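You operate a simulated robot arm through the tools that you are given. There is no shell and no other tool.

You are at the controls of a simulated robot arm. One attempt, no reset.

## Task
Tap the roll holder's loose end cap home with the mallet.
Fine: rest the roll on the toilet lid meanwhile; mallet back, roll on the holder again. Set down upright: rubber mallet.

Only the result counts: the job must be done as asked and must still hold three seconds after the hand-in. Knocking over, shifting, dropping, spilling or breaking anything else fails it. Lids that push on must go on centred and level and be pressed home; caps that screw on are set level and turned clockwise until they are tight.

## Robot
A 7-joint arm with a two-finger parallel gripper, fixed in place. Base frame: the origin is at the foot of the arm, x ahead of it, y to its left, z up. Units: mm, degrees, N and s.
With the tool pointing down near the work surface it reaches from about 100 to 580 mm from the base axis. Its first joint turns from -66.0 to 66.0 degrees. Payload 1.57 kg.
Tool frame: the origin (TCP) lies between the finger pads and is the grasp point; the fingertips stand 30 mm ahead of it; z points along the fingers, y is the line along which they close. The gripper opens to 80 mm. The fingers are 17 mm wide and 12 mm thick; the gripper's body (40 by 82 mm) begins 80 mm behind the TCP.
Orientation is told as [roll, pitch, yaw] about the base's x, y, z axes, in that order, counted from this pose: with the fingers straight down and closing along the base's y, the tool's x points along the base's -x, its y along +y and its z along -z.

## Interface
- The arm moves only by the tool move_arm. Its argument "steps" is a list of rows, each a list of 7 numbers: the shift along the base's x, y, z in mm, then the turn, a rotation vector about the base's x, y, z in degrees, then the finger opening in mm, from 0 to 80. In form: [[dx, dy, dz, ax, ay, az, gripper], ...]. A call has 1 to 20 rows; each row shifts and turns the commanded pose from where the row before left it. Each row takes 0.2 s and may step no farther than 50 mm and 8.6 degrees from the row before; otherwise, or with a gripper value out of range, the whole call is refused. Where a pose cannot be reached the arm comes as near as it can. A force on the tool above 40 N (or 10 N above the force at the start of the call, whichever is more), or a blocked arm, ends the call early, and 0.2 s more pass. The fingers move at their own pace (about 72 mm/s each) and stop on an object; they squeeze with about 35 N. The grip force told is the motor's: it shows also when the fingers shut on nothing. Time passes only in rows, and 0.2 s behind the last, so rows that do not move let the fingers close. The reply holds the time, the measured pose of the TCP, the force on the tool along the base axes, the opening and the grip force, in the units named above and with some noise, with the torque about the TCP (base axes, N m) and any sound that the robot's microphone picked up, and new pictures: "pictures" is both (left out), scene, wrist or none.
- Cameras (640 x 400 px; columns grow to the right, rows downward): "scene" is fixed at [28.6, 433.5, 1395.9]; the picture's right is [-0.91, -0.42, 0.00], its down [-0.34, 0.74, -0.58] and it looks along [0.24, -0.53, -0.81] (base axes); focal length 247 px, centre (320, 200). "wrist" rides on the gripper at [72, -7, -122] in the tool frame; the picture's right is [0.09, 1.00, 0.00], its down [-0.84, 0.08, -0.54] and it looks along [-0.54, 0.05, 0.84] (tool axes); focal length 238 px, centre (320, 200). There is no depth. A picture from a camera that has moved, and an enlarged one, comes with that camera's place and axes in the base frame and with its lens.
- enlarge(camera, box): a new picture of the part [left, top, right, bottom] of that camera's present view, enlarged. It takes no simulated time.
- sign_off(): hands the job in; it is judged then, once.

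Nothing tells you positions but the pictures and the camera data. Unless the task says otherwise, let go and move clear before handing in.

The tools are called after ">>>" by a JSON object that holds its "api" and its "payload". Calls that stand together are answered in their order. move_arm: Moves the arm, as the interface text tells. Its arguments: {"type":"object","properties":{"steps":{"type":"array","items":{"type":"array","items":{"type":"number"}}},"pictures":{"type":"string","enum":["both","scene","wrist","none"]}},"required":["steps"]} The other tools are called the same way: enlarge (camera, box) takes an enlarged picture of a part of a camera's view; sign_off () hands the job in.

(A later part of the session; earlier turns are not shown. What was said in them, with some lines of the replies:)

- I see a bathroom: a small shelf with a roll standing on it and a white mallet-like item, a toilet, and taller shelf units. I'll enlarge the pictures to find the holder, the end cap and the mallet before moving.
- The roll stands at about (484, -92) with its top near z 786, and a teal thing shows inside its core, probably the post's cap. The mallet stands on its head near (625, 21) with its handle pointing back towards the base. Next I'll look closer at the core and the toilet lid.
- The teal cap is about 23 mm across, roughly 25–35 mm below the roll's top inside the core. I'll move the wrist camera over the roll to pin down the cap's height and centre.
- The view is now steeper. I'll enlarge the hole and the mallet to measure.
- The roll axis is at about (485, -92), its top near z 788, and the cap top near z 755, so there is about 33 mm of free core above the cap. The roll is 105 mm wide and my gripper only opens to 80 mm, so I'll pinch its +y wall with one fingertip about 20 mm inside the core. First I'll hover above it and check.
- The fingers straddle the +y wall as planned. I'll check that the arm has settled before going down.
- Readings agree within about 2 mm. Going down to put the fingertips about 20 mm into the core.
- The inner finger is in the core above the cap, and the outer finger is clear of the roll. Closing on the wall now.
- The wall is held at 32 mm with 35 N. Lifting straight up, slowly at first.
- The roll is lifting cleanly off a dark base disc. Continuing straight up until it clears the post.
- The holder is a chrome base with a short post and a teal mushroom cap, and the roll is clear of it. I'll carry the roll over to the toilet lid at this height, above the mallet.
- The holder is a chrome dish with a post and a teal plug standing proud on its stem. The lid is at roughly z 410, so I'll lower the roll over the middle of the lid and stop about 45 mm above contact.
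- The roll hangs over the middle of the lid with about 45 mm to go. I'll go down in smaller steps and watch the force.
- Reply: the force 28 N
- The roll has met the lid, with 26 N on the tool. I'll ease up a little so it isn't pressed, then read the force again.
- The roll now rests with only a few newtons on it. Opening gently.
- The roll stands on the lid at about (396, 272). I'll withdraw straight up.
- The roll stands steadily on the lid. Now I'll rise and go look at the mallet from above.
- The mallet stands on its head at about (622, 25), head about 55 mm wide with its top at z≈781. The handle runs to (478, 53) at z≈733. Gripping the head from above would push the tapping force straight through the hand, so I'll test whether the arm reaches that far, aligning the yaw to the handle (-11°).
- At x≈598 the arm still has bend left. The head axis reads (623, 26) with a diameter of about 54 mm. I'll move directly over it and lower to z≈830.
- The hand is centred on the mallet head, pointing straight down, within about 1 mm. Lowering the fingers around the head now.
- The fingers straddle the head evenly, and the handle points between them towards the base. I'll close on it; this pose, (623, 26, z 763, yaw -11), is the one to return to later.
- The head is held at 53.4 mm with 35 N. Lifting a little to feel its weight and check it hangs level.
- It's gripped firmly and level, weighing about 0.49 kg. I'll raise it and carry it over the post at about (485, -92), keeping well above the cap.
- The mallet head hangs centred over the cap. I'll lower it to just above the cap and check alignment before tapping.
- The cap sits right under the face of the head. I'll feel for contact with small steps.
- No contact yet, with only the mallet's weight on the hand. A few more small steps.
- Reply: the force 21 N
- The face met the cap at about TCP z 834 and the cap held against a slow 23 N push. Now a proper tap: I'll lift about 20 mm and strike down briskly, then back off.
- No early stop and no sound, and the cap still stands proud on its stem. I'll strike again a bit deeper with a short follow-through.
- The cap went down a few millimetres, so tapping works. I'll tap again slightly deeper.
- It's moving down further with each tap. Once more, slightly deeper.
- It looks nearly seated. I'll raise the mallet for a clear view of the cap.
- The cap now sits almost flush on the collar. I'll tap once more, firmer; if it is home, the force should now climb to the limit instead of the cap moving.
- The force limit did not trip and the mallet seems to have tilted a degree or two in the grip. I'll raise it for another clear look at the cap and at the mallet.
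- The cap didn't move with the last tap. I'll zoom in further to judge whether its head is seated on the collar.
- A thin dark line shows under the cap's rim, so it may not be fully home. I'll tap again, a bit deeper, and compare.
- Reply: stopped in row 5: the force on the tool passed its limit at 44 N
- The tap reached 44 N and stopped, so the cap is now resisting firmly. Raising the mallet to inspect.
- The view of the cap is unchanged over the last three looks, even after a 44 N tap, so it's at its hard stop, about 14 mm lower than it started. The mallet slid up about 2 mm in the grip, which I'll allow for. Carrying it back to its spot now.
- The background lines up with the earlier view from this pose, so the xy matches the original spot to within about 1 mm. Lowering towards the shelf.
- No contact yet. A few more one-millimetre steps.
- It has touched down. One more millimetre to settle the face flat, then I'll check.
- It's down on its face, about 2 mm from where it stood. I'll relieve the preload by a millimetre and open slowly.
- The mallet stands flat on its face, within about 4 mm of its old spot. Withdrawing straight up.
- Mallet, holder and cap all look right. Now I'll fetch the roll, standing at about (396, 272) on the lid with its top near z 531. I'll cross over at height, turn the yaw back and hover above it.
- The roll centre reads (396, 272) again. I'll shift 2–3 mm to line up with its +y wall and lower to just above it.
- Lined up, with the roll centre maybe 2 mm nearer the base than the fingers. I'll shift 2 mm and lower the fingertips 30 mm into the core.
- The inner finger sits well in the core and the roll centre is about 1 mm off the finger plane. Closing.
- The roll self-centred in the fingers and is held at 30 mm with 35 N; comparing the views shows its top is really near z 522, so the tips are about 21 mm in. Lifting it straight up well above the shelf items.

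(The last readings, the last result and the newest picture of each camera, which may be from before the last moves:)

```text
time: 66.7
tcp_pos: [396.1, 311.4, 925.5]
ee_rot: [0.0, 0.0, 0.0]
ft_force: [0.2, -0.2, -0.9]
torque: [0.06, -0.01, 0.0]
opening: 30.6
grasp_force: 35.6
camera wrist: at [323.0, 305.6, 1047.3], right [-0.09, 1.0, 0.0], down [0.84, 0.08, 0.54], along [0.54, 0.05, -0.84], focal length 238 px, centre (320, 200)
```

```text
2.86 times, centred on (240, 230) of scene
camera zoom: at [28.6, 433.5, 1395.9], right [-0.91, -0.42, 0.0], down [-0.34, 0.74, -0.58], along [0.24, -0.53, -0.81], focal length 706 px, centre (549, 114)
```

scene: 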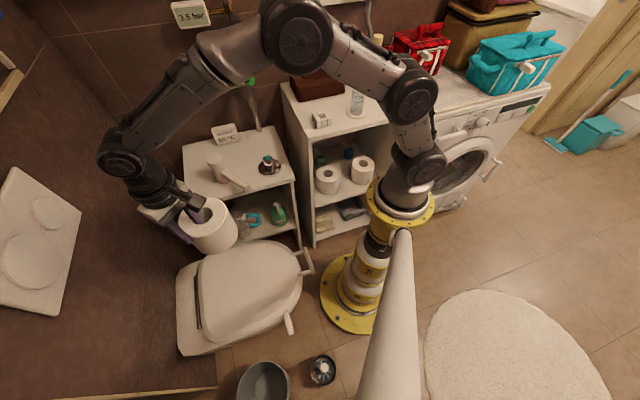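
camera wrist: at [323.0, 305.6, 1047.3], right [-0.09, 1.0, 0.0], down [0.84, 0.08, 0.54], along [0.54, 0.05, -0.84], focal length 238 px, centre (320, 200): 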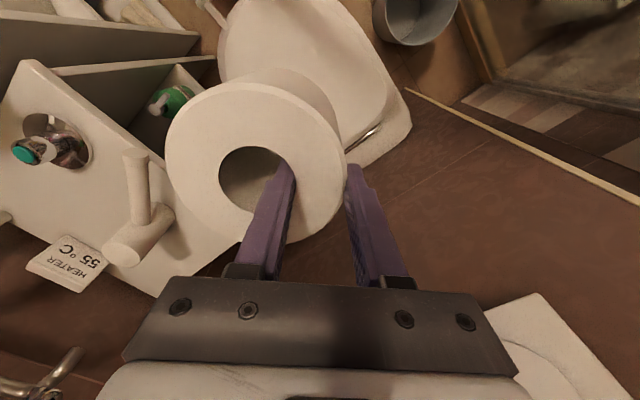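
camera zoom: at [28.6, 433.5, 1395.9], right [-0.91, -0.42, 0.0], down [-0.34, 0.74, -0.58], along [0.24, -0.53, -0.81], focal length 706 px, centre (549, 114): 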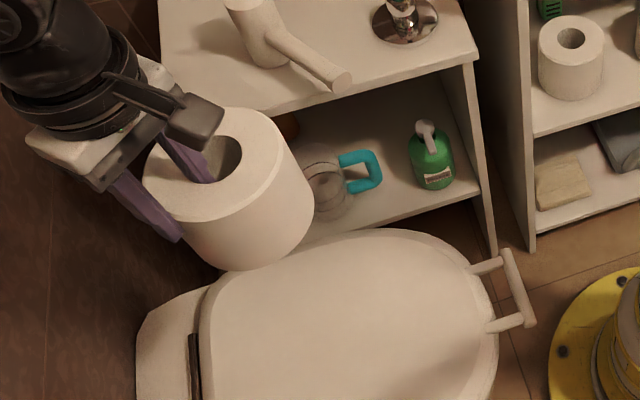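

The roll is clear of everything. Carrying it back over the post at this height.

>>> {"api": "move_arm", "payload": {"steps": [[3, -12, 0, 0, 0, 0, 10], [6, -24, 0, 0, 0, 0, 10], [6.5, -26, 0, 0, 0, 0, 10], [6.5, -26, 0, 0, 0, 0, 10], [6.5, -26, 0, 0, 0, 0, 10], [6.5, -26, 0, 0, 0, 0, 10], [6.5, -26, 0, 0, 0, 0, 10], [6.5, -26, 0, 0, 0, 0, 10], [6.5, -26, 0, 0, 0, 0, 10], [6.5, -26, 0, 0, 0, 0, 10], [6.5, -26, 0, 0, 0, 0, 10], [6.5, -26, 0, 0, 0, 0, 10], [6.5, -26, 0, 0, 0, 0, 10], [6.5, -26, 0, 0, 0, 0, 10], [3.9, -15, 0, 0, 0, 0, 10], [0, 0, 0, 0, 0, 0, 10], [0, 0, 0, 0, 0, 0, 10]]}}

>>> {"api": "enlarge", "payload": {"camera": "wrist", "box": [120, 20, 440, 280]}}

>>> {"api": "enlarge", "payload": {"camera": "scene", "box": [210, 80, 310, 190]}}

```text
time: 70.3
tcp_pos: [485.4, -52.3, 926.2]
ee_rot: [0.0, -0.1, 0.1]
ft_force: [-0.3, -0.5, -1.3]
torque: [0.06, 0.02, 0.03]
opening: 30.1
grasp_force: 34.9
camera wrist: at [413.2, -58.3, 1047.3], right [-0.09, 1.0, 0.0], down [0.84, 0.08, 0.54], along [0.54, 0.05, -0.84], focal length 238 px, centre (320, 200)
```

scene: 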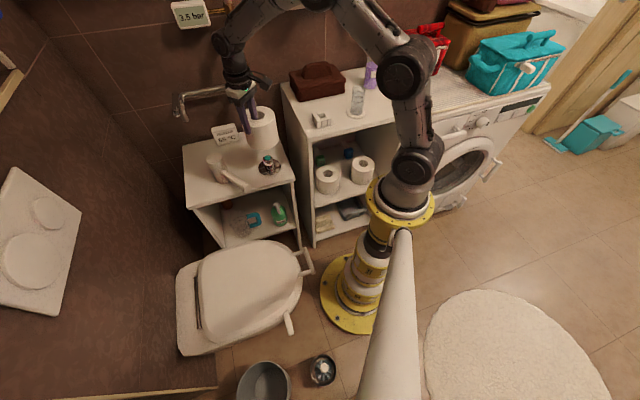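
wrist: 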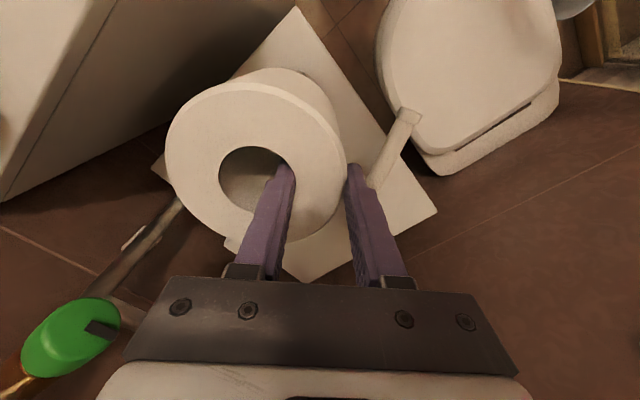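

```text
1.54 times, centred on (280, 150) of wrist
camera zoom: at [413.2, -58.3, 1047.3], right [-0.09, 1.0, 0.0], down [0.84, 0.08, 0.54], along [0.54, 0.05, -0.84], focal length 367 px, centre (382, 277)
```

zoom: 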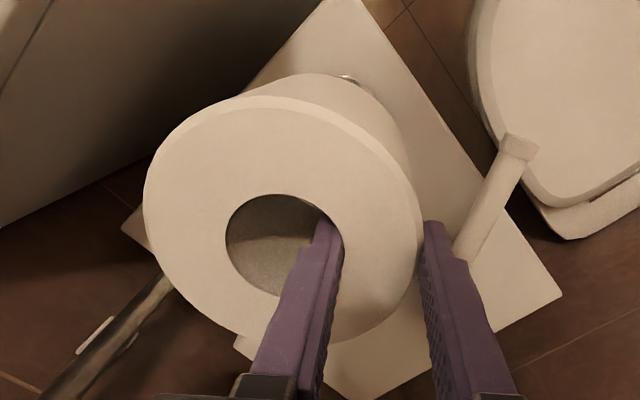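

```text
3.64 times, centred on (260, 135) of scene
camera zoom: at [28.6, 433.5, 1395.9], right [-0.91, -0.42, 0.0], down [-0.34, 0.74, -0.58], along [0.24, -0.53, -0.81], focal length 899 px, centre (538, 436)
```

zoom: 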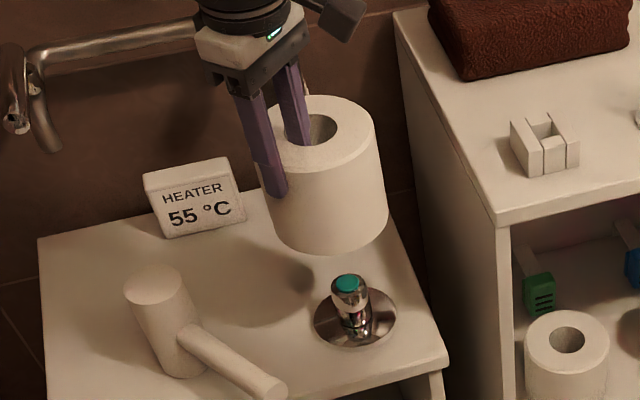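

The background matches the view from when I first lifted the roll, so the hand is back over the post. I'll check the roll's axis against the post's in the scene view before lowering.

>>> {"api": "enlarge", "payload": {"camera": "scene", "box": [235, 100, 285, 150]}}

>>> {"api": "enlarge", "payload": {"camera": "scene", "box": [240, 130, 290, 180]}}

```text
8.00 times, centred on (260, 125) of scene
camera zoom: at [28.6, 433.5, 1395.9], right [-0.91, -0.42, 0.0], down [-0.34, 0.74, -0.58], along [0.24, -0.53, -0.81], focal length 1978 px, centre (800, 800)
```

zoom: 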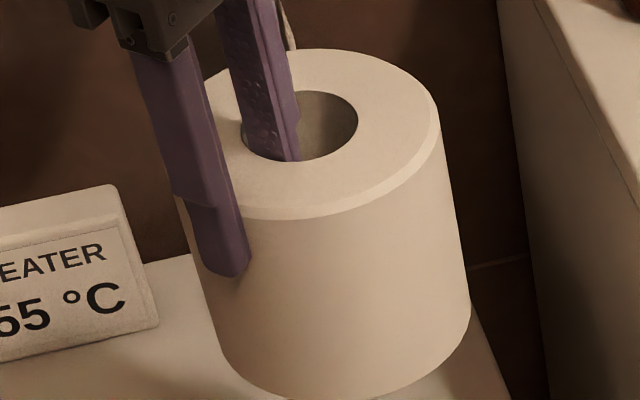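

```text
8.00 times, centred on (265, 155) of scene
camera zoom: at [28.6, 433.5, 1395.9], right [-0.91, -0.42, 0.0], down [-0.34, 0.74, -0.58], along [0.24, -0.53, -0.81], focal length 1978 px, centre (760, 560)
```

zoom: 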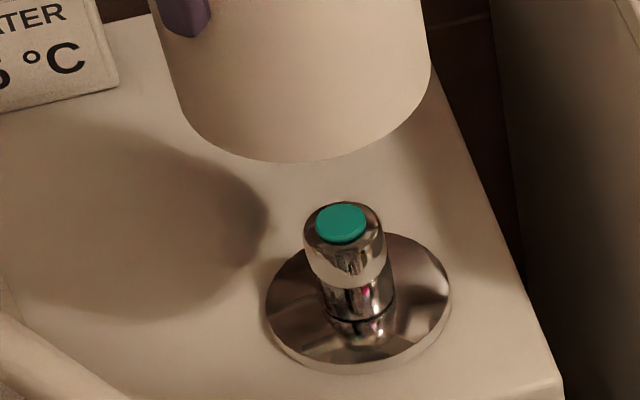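

In the scene view the roll's axis and the post's axis line up within about a millimetre. Lowering: quickly to just above the cap, then slowly.

>>> {"api": "move_arm", "payload": {"steps": [[0, 0, -20, 0, 0, 0, 10], [0, 0, -25, 0, 0, 0, 10], [0, 0, -20, 0, 0, 0, 10], [0, 0, -8, 0, 0, 0, 10], [0, 0, 0, 0, 0, 0, 10], [0, 0, 0, 0, 0, 0, 10]]}}

>>> {"api": "enlarge", "payload": {"camera": "scene", "box": [235, 115, 290, 180]}}

>>> {"api": "enlarge", "payload": {"camera": "wrist", "box": [120, 20, 440, 280]}}

```text
time: 71.7
tcp_pos: [485.9, -51.9, 852.7]
ee_rot: [0.0, -0.1, 0.0]
ft_force: [1.0, -0.7, -0.4]
torque: [0.03, 0.01, 0.02]
opening: 30.4
grasp_force: 35.1
camera wrist: at [413.2, -58.0, 972.3], right [-0.09, 1.0, 0.0], down [0.84, 0.08, 0.54], along [0.54, 0.05, -0.84], focal length 238 px, centre (320, 200)
```

scene: 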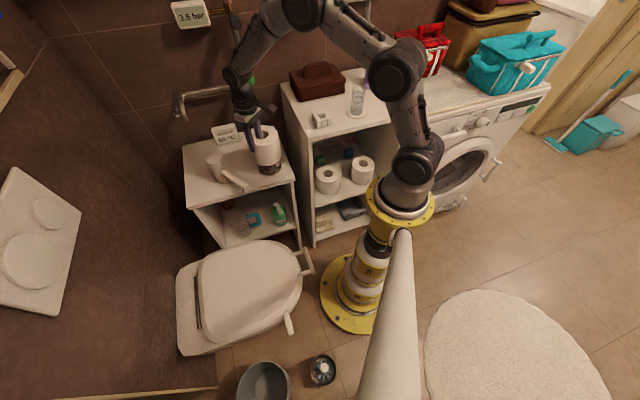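
wrist: 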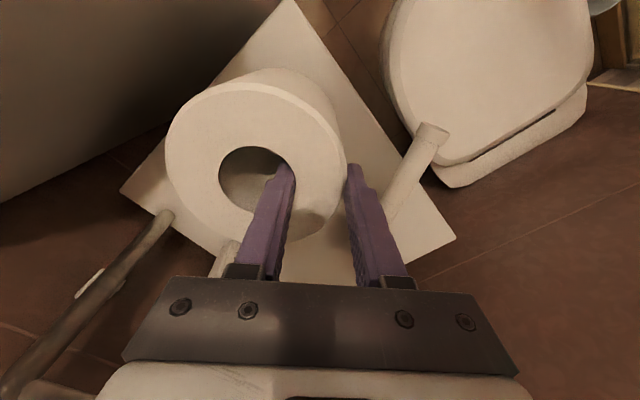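

```text
6.15 times, centred on (262, 148) of scene
camera zoom: at [28.6, 433.5, 1395.9], right [-0.91, -0.42, 0.0], down [-0.34, 0.74, -0.58], along [0.24, -0.53, -0.81], focal length 1522 px, centre (674, 523)
```

zoom: 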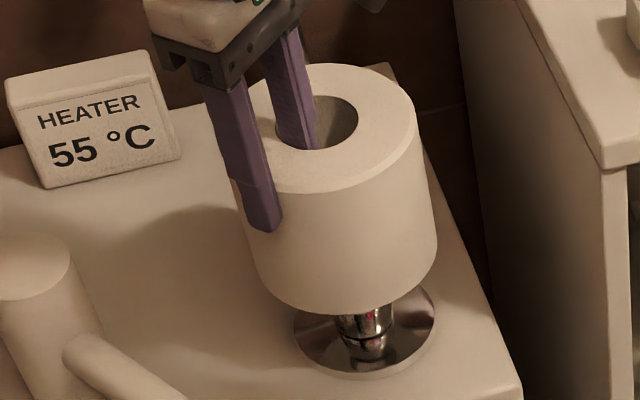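

```text
1.54 times, centred on (280, 150) of wrist
camera zoom: at [413.2, -58.0, 972.3], right [-0.09, 1.0, 0.0], down [0.84, 0.08, 0.54], along [0.54, 0.05, -0.84], focal length 367 px, centre (382, 277)
```

zoom: 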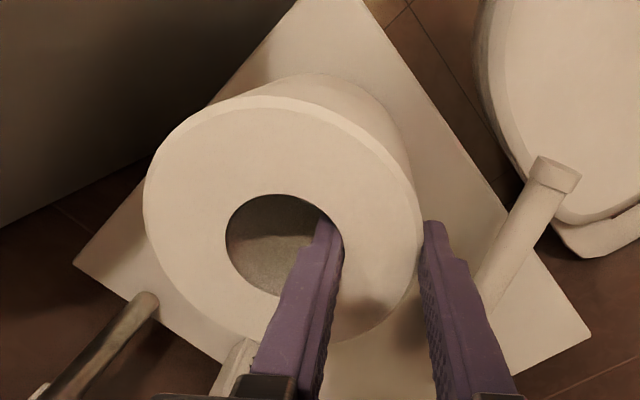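

The roll's lower edge is right above the cap and aligned. I'll nudge 1 mm in -y to match the pose I lifted from, then lower it over the post in small steps.

>>> {"api": "move_arm", "payload": {"steps": [[0, -1.2, 0, 0, 0, 0, 10], [0, 0, -4, 0, 0, 0, 10], [0, 0, -4, 0, 0, 0, 10], [0, 0, -4, 0, 0, 0, 10], [0, 0, -4, 0, 0, 0, 10], [0, 0, -4, 0, 0, 0, 10], [0, 0, -4, 0, 0, 0, 10], [0, 0, 0, 0, 0, 0, 10]]}}

>>> {"api": "enlarge", "payload": {"camera": "scene", "box": [235, 115, 290, 180]}}

>>> {"api": "enlarge", "payload": {"camera": "wrist", "box": [120, 20, 440, 280]}}

```text
time: 73.5
tcp_pos: [485.2, -52.4, 825.7]
ee_rot: [0.0, 0.0, 0.0]
ft_force: [0.9, 0.3, -1.7]
torque: [0.08, -0.04, 0.04]
opening: 30.3
grasp_force: 34.9
camera wrist: at [412.7, -60.1, 948.8], right [-0.09, 1.0, 0.0], down [0.84, 0.08, 0.54], along [0.54, 0.05, -0.84], focal length 238 px, centre (320, 200)
```

scene: 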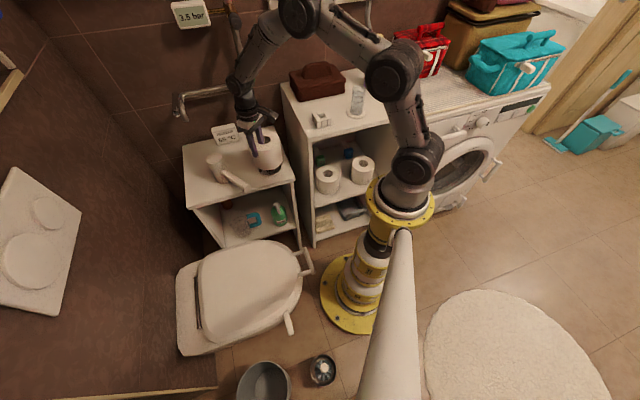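
wrist: 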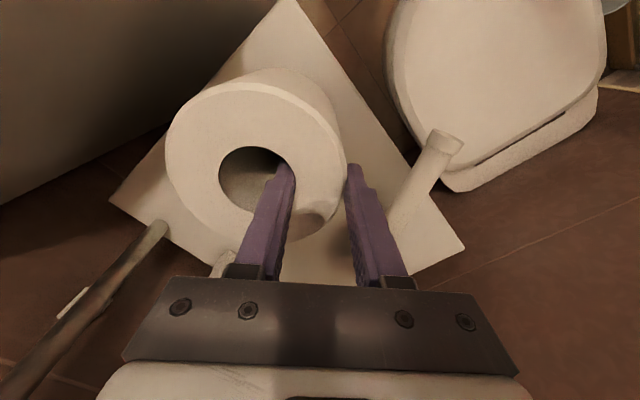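

```text
6.15 times, centred on (262, 148) of scene
camera zoom: at [28.6, 433.5, 1395.9], right [-0.91, -0.42, 0.0], down [-0.34, 0.74, -0.58], along [0.24, -0.53, -0.81], focal length 1522 px, centre (674, 523)
```

zoom: 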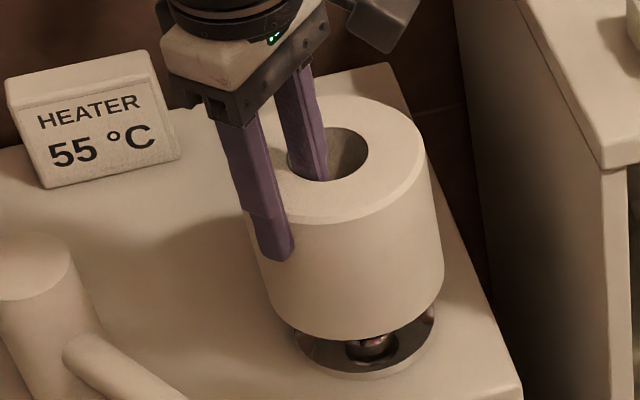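

```text
1.54 times, centred on (280, 150) of wrist
camera zoom: at [412.7, -60.1, 948.8], right [-0.09, 1.0, 0.0], down [0.84, 0.08, 0.54], along [0.54, 0.05, -0.84], focal length 367 px, centre (382, 277)
```

zoom: 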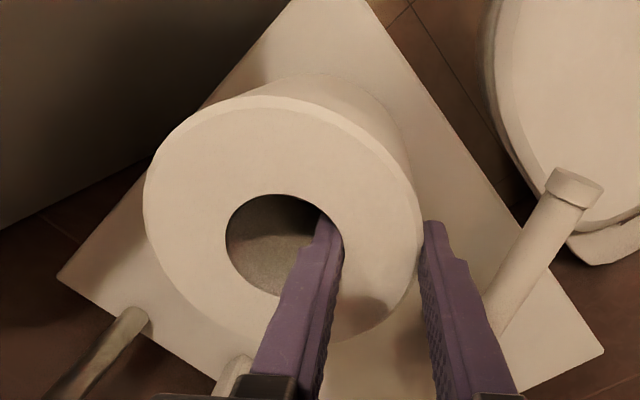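

It's passing over the post with no resistance. Continuing down.

>>> {"api": "move_arm", "payload": {"steps": [[0, 0, -4, 0, 0, 0, 10], [0, 0, -4, 0, 0, 0, 10], [0, 0, -4, 0, 0, 0, 10], [0, 0, -4, 0, 0, 0, 10], [0, 0, -4, 0, 0, 0, 10], [0, 0, -4, 0, 0, 0, 10], [0, 0, -4, 0, 0, 0, 10], [0, 0, 0, 0, 0, 0, 10]], "pictures": "none"}}

>>> {"api": "enlarge", "payload": {"camera": "scene", "box": [235, 115, 290, 180]}}

```text
time: 75.3
tcp_pos: [486.7, -56.1, 798.2]
ee_rot: [0.0, 0.1, 0.0]
ft_force: [0.2, -0.3, -1.2]
torque: [0.06, 0.01, 0.0]
opening: 30.2
grasp_force: 34.6
```

```text
6.15 times, centred on (262, 148) of scene
camera zoom: at [28.6, 433.5, 1395.9], right [-0.91, -0.42, 0.0], down [-0.34, 0.74, -0.58], along [0.24, -0.53, -0.81], focal length 1522 px, centre (674, 523)
```

zoom: 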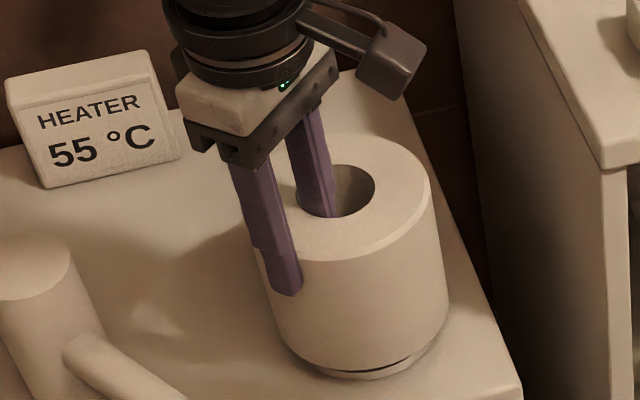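

Nearly down on the dish. A few 2 mm steps, watching the force.

>>> {"api": "move_arm", "payload": {"steps": [[0, 0, -2, 0, 0, 0, 10], [0, 0, -2, 0, 0, 0, 10], [0, 0, -2, 0, 0, 0, 10], [0, 0, -2, 0, 0, 0, 10], [0, 0, 0, 0, 0, 0, 10]], "pictures": "none"}}

>>> {"api": "enlarge", "payload": {"camera": "scene", "box": [235, 115, 290, 180]}}

```text
time: 76.5
tcp_pos: [485.9, -54.6, 790.9]
ee_rot: [0.0, 0.0, 0.0]
ft_force: [-0.9, 0.0, -1.2]
torque: [0.06, 0.0, -0.01]
opening: 30.1
grasp_force: 34.7
```

```text
6.15 times, centred on (262, 148) of scene
camera zoom: at [28.6, 433.5, 1395.9], right [-0.91, -0.42, 0.0], down [-0.34, 0.74, -0.58], along [0.24, -0.53, -0.81], focal length 1522 px, centre (674, 523)
```

zoom: 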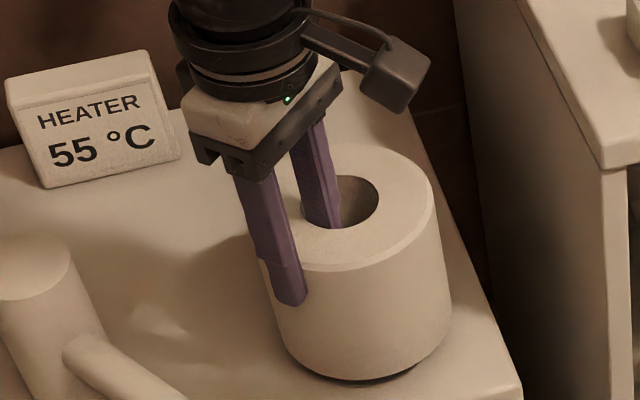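

>>> {"api": "move_arm", "payload": {"steps": [[0, 0, -1.5, 0, 0, 0, 10], [0, 0, -1, 0, 0, 0, 10], [0, 0, 0, 0, 0, 0, 10]], "pictures": "none"}}

```text
time: 77.3
tcp_pos: [485.7, -54.3, 789.8]
ee_rot: [0.0, 0.1, 0.0]
ft_force: [-2.3, -0.7, 3.4]
torque: [-0.07, 0.24, -0.03]
opening: 30.2
grasp_force: 35.3
```

The roll has touched the dish with only about 5 N on it. Opening gently.

>>> {"api": "move_arm", "payload": {"steps": [[0, 0, 0, 0, 0, 0, 32], [0, 0, 0, 0, 0, 0, 36], [0, 0, 0, 0, 0, 0, 42], [0, 0, 0, 0, 0, 0, 42], [0, 0, 0, 0, 0, 0, 42]]}}

>>> {"api": "enlarge", "payload": {"camera": "scene", "box": [235, 115, 290, 180]}}

>>> {"api": "enlarge", "payload": {"camera": "wrist", "box": [120, 20, 440, 280]}}

```text
time: 78.5
tcp_pos: [487.0, -54.4, 789.2]
ee_rot: [-0.1, 0.0, 0.0]
ft_force: [0.7, 1.0, -0.2]
torque: [0.0, 0.0, -0.03]
opening: 42.2
grasp_force: 0.0
camera wrist: at [413.2, -61.0, 910.3], right [-0.09, 1.0, 0.0], down [0.84, 0.08, 0.54], along [0.54, 0.05, -0.84], focal length 238 px, centre (320, 200)
```

scene: 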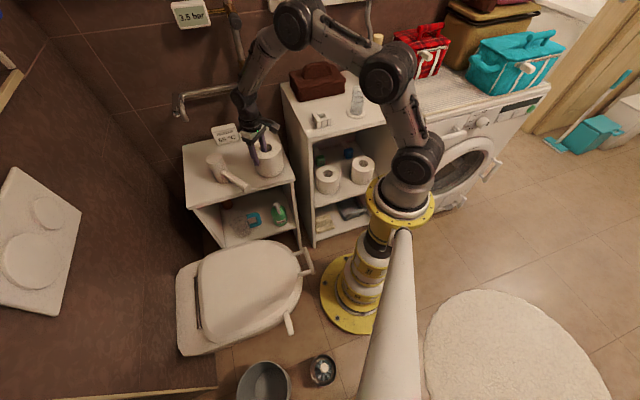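
wrist: 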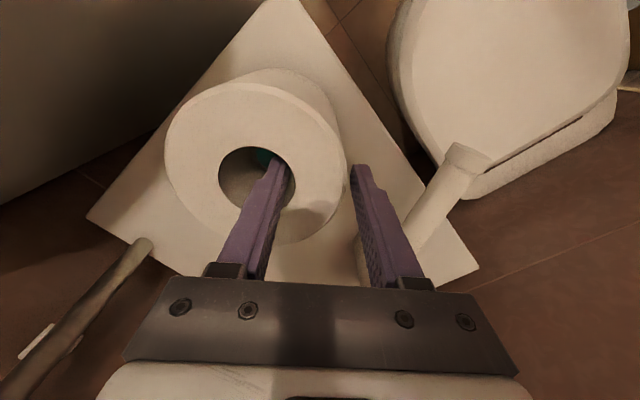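

```text
6.15 times, centred on (262, 148) of scene
camera zoom: at [28.6, 433.5, 1395.9], right [-0.91, -0.42, 0.0], down [-0.34, 0.74, -0.58], along [0.24, -0.53, -0.81], focal length 1522 px, centre (674, 523)
```

zoom: 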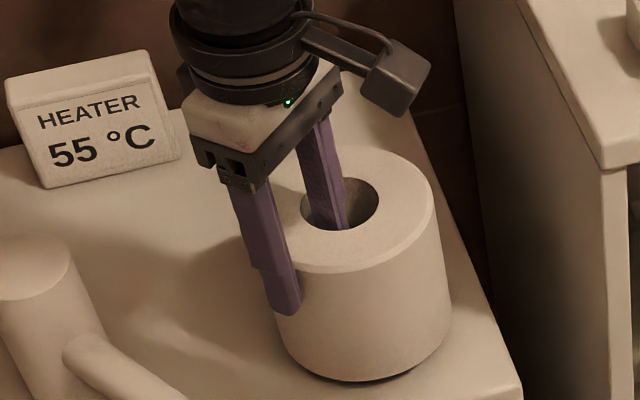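

```text
1.54 times, centred on (280, 150) of wrist
camera zoom: at [413.2, -61.0, 910.3], right [-0.09, 1.0, 0.0], down [0.84, 0.08, 0.54], along [0.54, 0.05, -0.84], focal length 367 px, centre (382, 277)
```

zoom: 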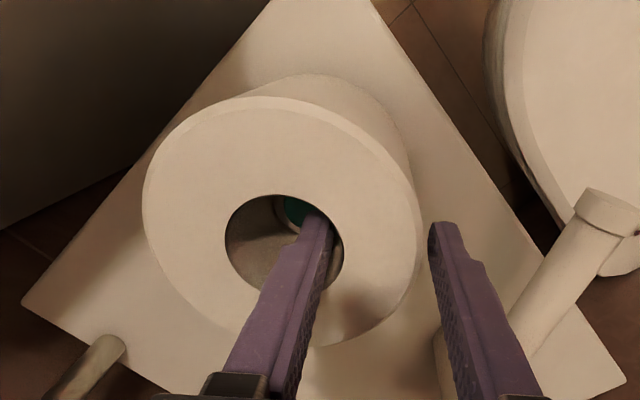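

The roll is released and stands over the post, with the teal cap visible in its core. Withdrawing straight up.

>>> {"api": "move_arm", "payload": {"steps": [[0, 0, 5, 0, 0, 0, 42], [0, 0, 10, 0, 0, 0, 42], [0, 0, 15, 0, 0, 0, 42], [0, 0, 20, 0, 0, 0, 42], [0, 0, 30, 0, 0, 0, 42], [0, 0, 40, 0, 0, 0, 60], [0, 0, 30, 0, 0, 0, 60], [0, -20, 0, 0, 0, 0, 60], [0, -18, 0, 0, 0, 0, 80], [0, 0, 0, 0, 0, 0, 80], [0, 0, 0, 0, 0, 0, 80]]}}

>>> {"api": "enlarge", "payload": {"camera": "scene", "box": [180, 110, 300, 200]}}

>>> {"api": "enlarge", "payload": {"camera": "wrist", "box": [260, 40, 390, 170]}}

>>> {"api": "enlarge", "payload": {"camera": "scene", "box": [245, 130, 295, 180]}}

```text
time: 80.9
tcp_pos: [487.0, -92.7, 939.1]
ee_rot: [0.0, 0.0, 0.0]
ft_force: [0.2, -0.1, -0.1]
torque: [-0.01, 0.01, 0.03]
opening: 80.0
grasp_force: 0.1
camera wrist: at [414.3, -99.4, 1060.7], right [-0.09, 1.0, 0.0], down [0.84, 0.08, 0.54], along [0.54, 0.05, -0.84], focal length 238 px, centre (320, 200)
```

scene: 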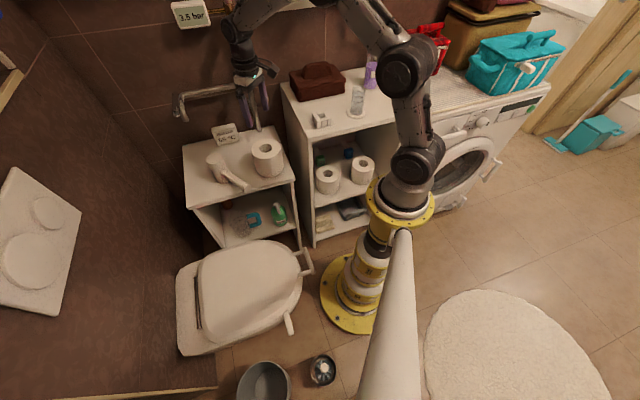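
wrist: 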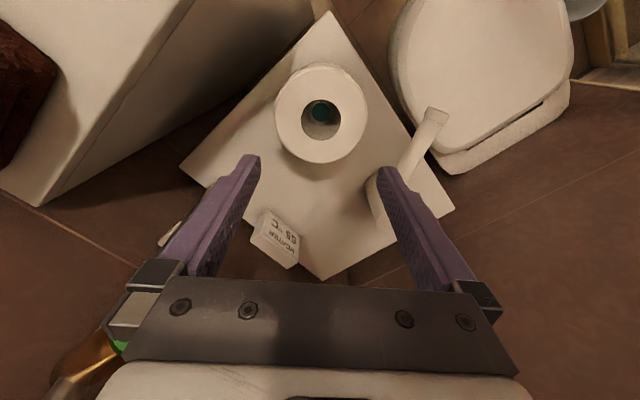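

```text
4.44 times, centred on (240, 155) of scene
camera zoom: at [28.6, 433.5, 1395.9], right [-0.91, -0.42, 0.0], down [-0.34, 0.74, -0.58], along [0.24, -0.53, -0.81], focal length 1099 px, centre (676, 400)
```

zoom: 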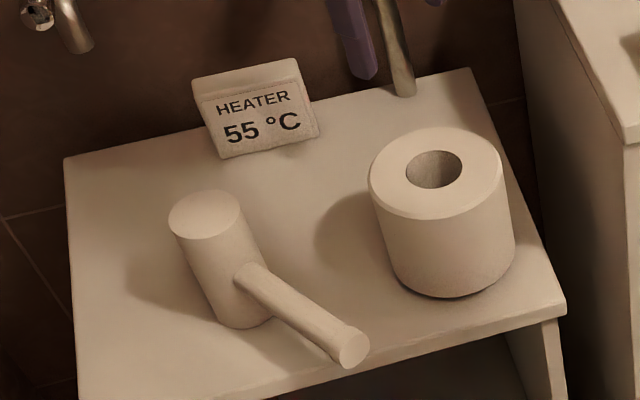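

```text
3.08 times, centred on (325, 105) of wrist
camera zoom: at [414.3, -99.4, 1060.7], right [-0.09, 1.0, 0.0], down [0.84, 0.08, 0.54], along [0.54, 0.05, -0.84], focal length 733 px, centre (305, 492)
```

zoom: 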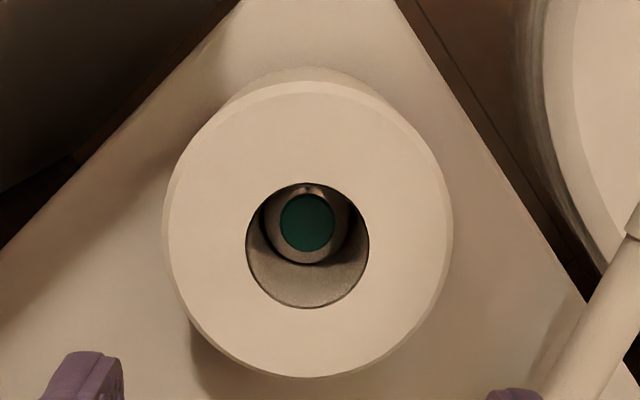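

```text
8.00 times, centred on (270, 155) of scene
camera zoom: at [28.6, 433.5, 1395.9], right [-0.91, -0.42, 0.0], down [-0.34, 0.74, -0.58], along [0.24, -0.53, -0.81], focal length 1978 px, centre (720, 560)
```

zoom: 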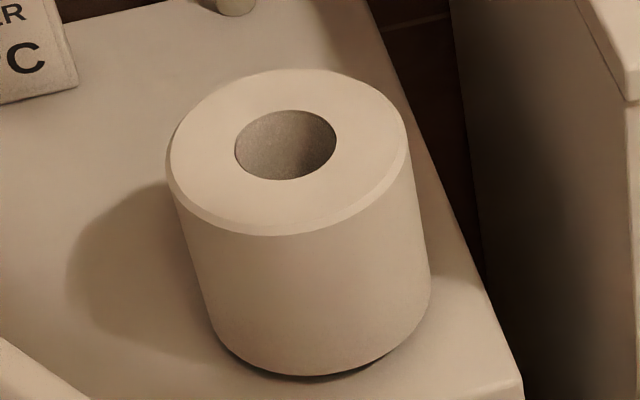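

Everything looks restored: the roll is on the post within about 2 mm of before, the cap is centred and seated, the mallet is standing, and the sign and lid are untouched. I'll back the arm off and take one last look.

>>> {"api": "move_arm", "payload": {"steps": [[-20, 0, 25, 0, 0, 0, 80], [-20, -10, 30, 0, 0, 0, 80], [-20, -20, 30, 0, 0, 0, 80], [0, 0, 0, 0, 0, 0, 80], [0, 0, 0, 0, 0, 0, 80], [0, 0, 0, 0, 0, 0, 80]]}}

>>> {"api": "enlarge", "payload": {"camera": "wrist", "box": [290, 90, 380, 190]}}

>>> {"api": "enlarge", "payload": {"camera": "scene", "box": [160, 110, 320, 360]}}

```text
time: 82.3
tcp_pos: [428.3, -123.8, 1022.2]
ee_rot: [0.1, 0.0, 0.0]
ft_force: [-0.3, -0.2, 0.9]
torque: [-0.03, 0.0, 0.0]
opening: 79.9
grasp_force: 0.1
camera wrist: at [354.9, -129.6, 1143.8], right [-0.09, 1.0, 0.0], down [0.84, 0.08, 0.54], along [0.54, 0.05, -0.84], focal length 238 px, centre (320, 200)
```

scene: 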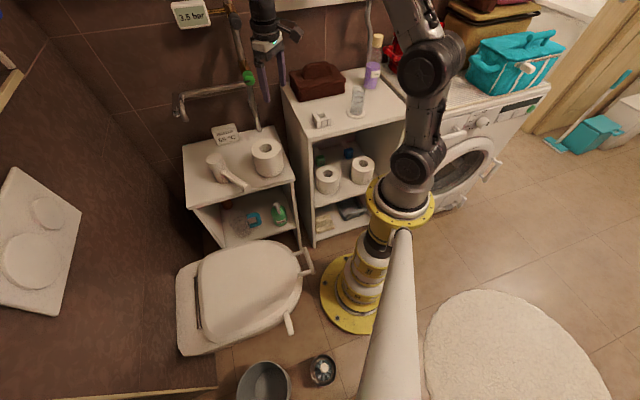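
wrist: 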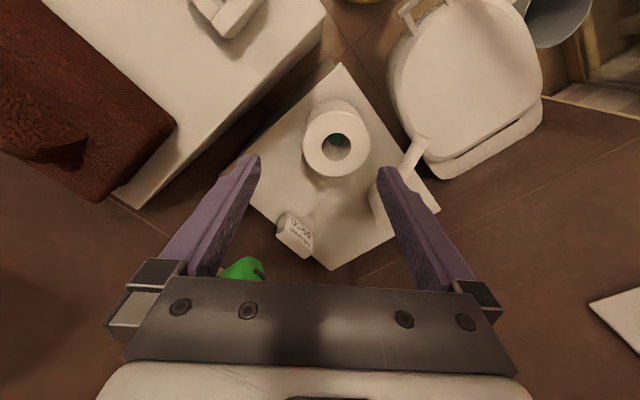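

```text
4.00 times, centred on (335, 140) of wrist
camera zoom: at [354.9, -129.6, 1143.8], right [-0.09, 1.0, 0.0], down [0.84, 0.08, 0.54], along [0.54, 0.05, -0.84], focal length 953 px, centre (260, 440)
```

zoom: 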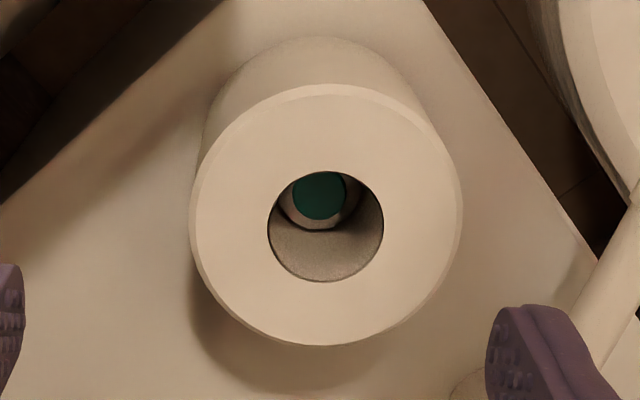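

```text
1.60 times, centred on (240, 235) of scene
camera zoom: at [28.6, 433.5, 1395.9], right [-0.91, -0.42, 0.0], down [-0.34, 0.74, -0.58], along [0.24, -0.53, -0.81], focal length 396 px, centre (448, 144)
```

zoom: 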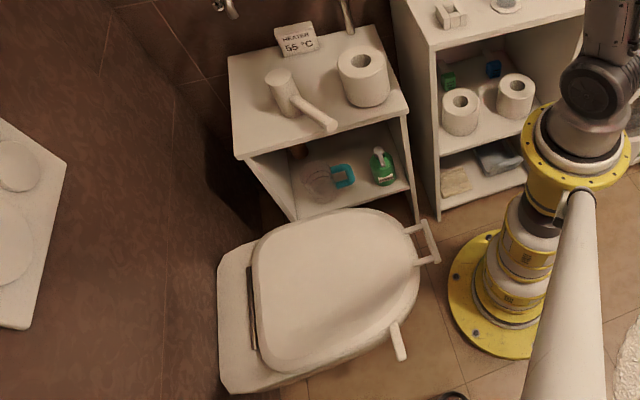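

The cap sits low and centred in the core, the roll is back on its holder, the mallet stands on its face where it was, and nothing else has moved. The arm is clear and empty, so I'm handing the job in.

>>> {"api": "sign_off", "payload": {}}

```text
The job is handed in.
```

I tapped the holder's end cap home with the mallet, and the roll and mallet are back in place. The arm was clear and empty when I handed in.

- **End cap:** it went down about 12 mm over several taps. A final tap that reached 44 N did not move it any further, so I judge it is against its stop. A thin dark line still shows under its rim in the close-ups.
- **Roll:** I rested it on the toilet lid during the tapping. It is back on the post, within about 2 mm of where it stood.
- **Mallet:** it stands upright on its face, about 5 mm from its original spot.
- **Everything else:** the sign, the lid and the items on the shelf look unmoved in the last pictures.
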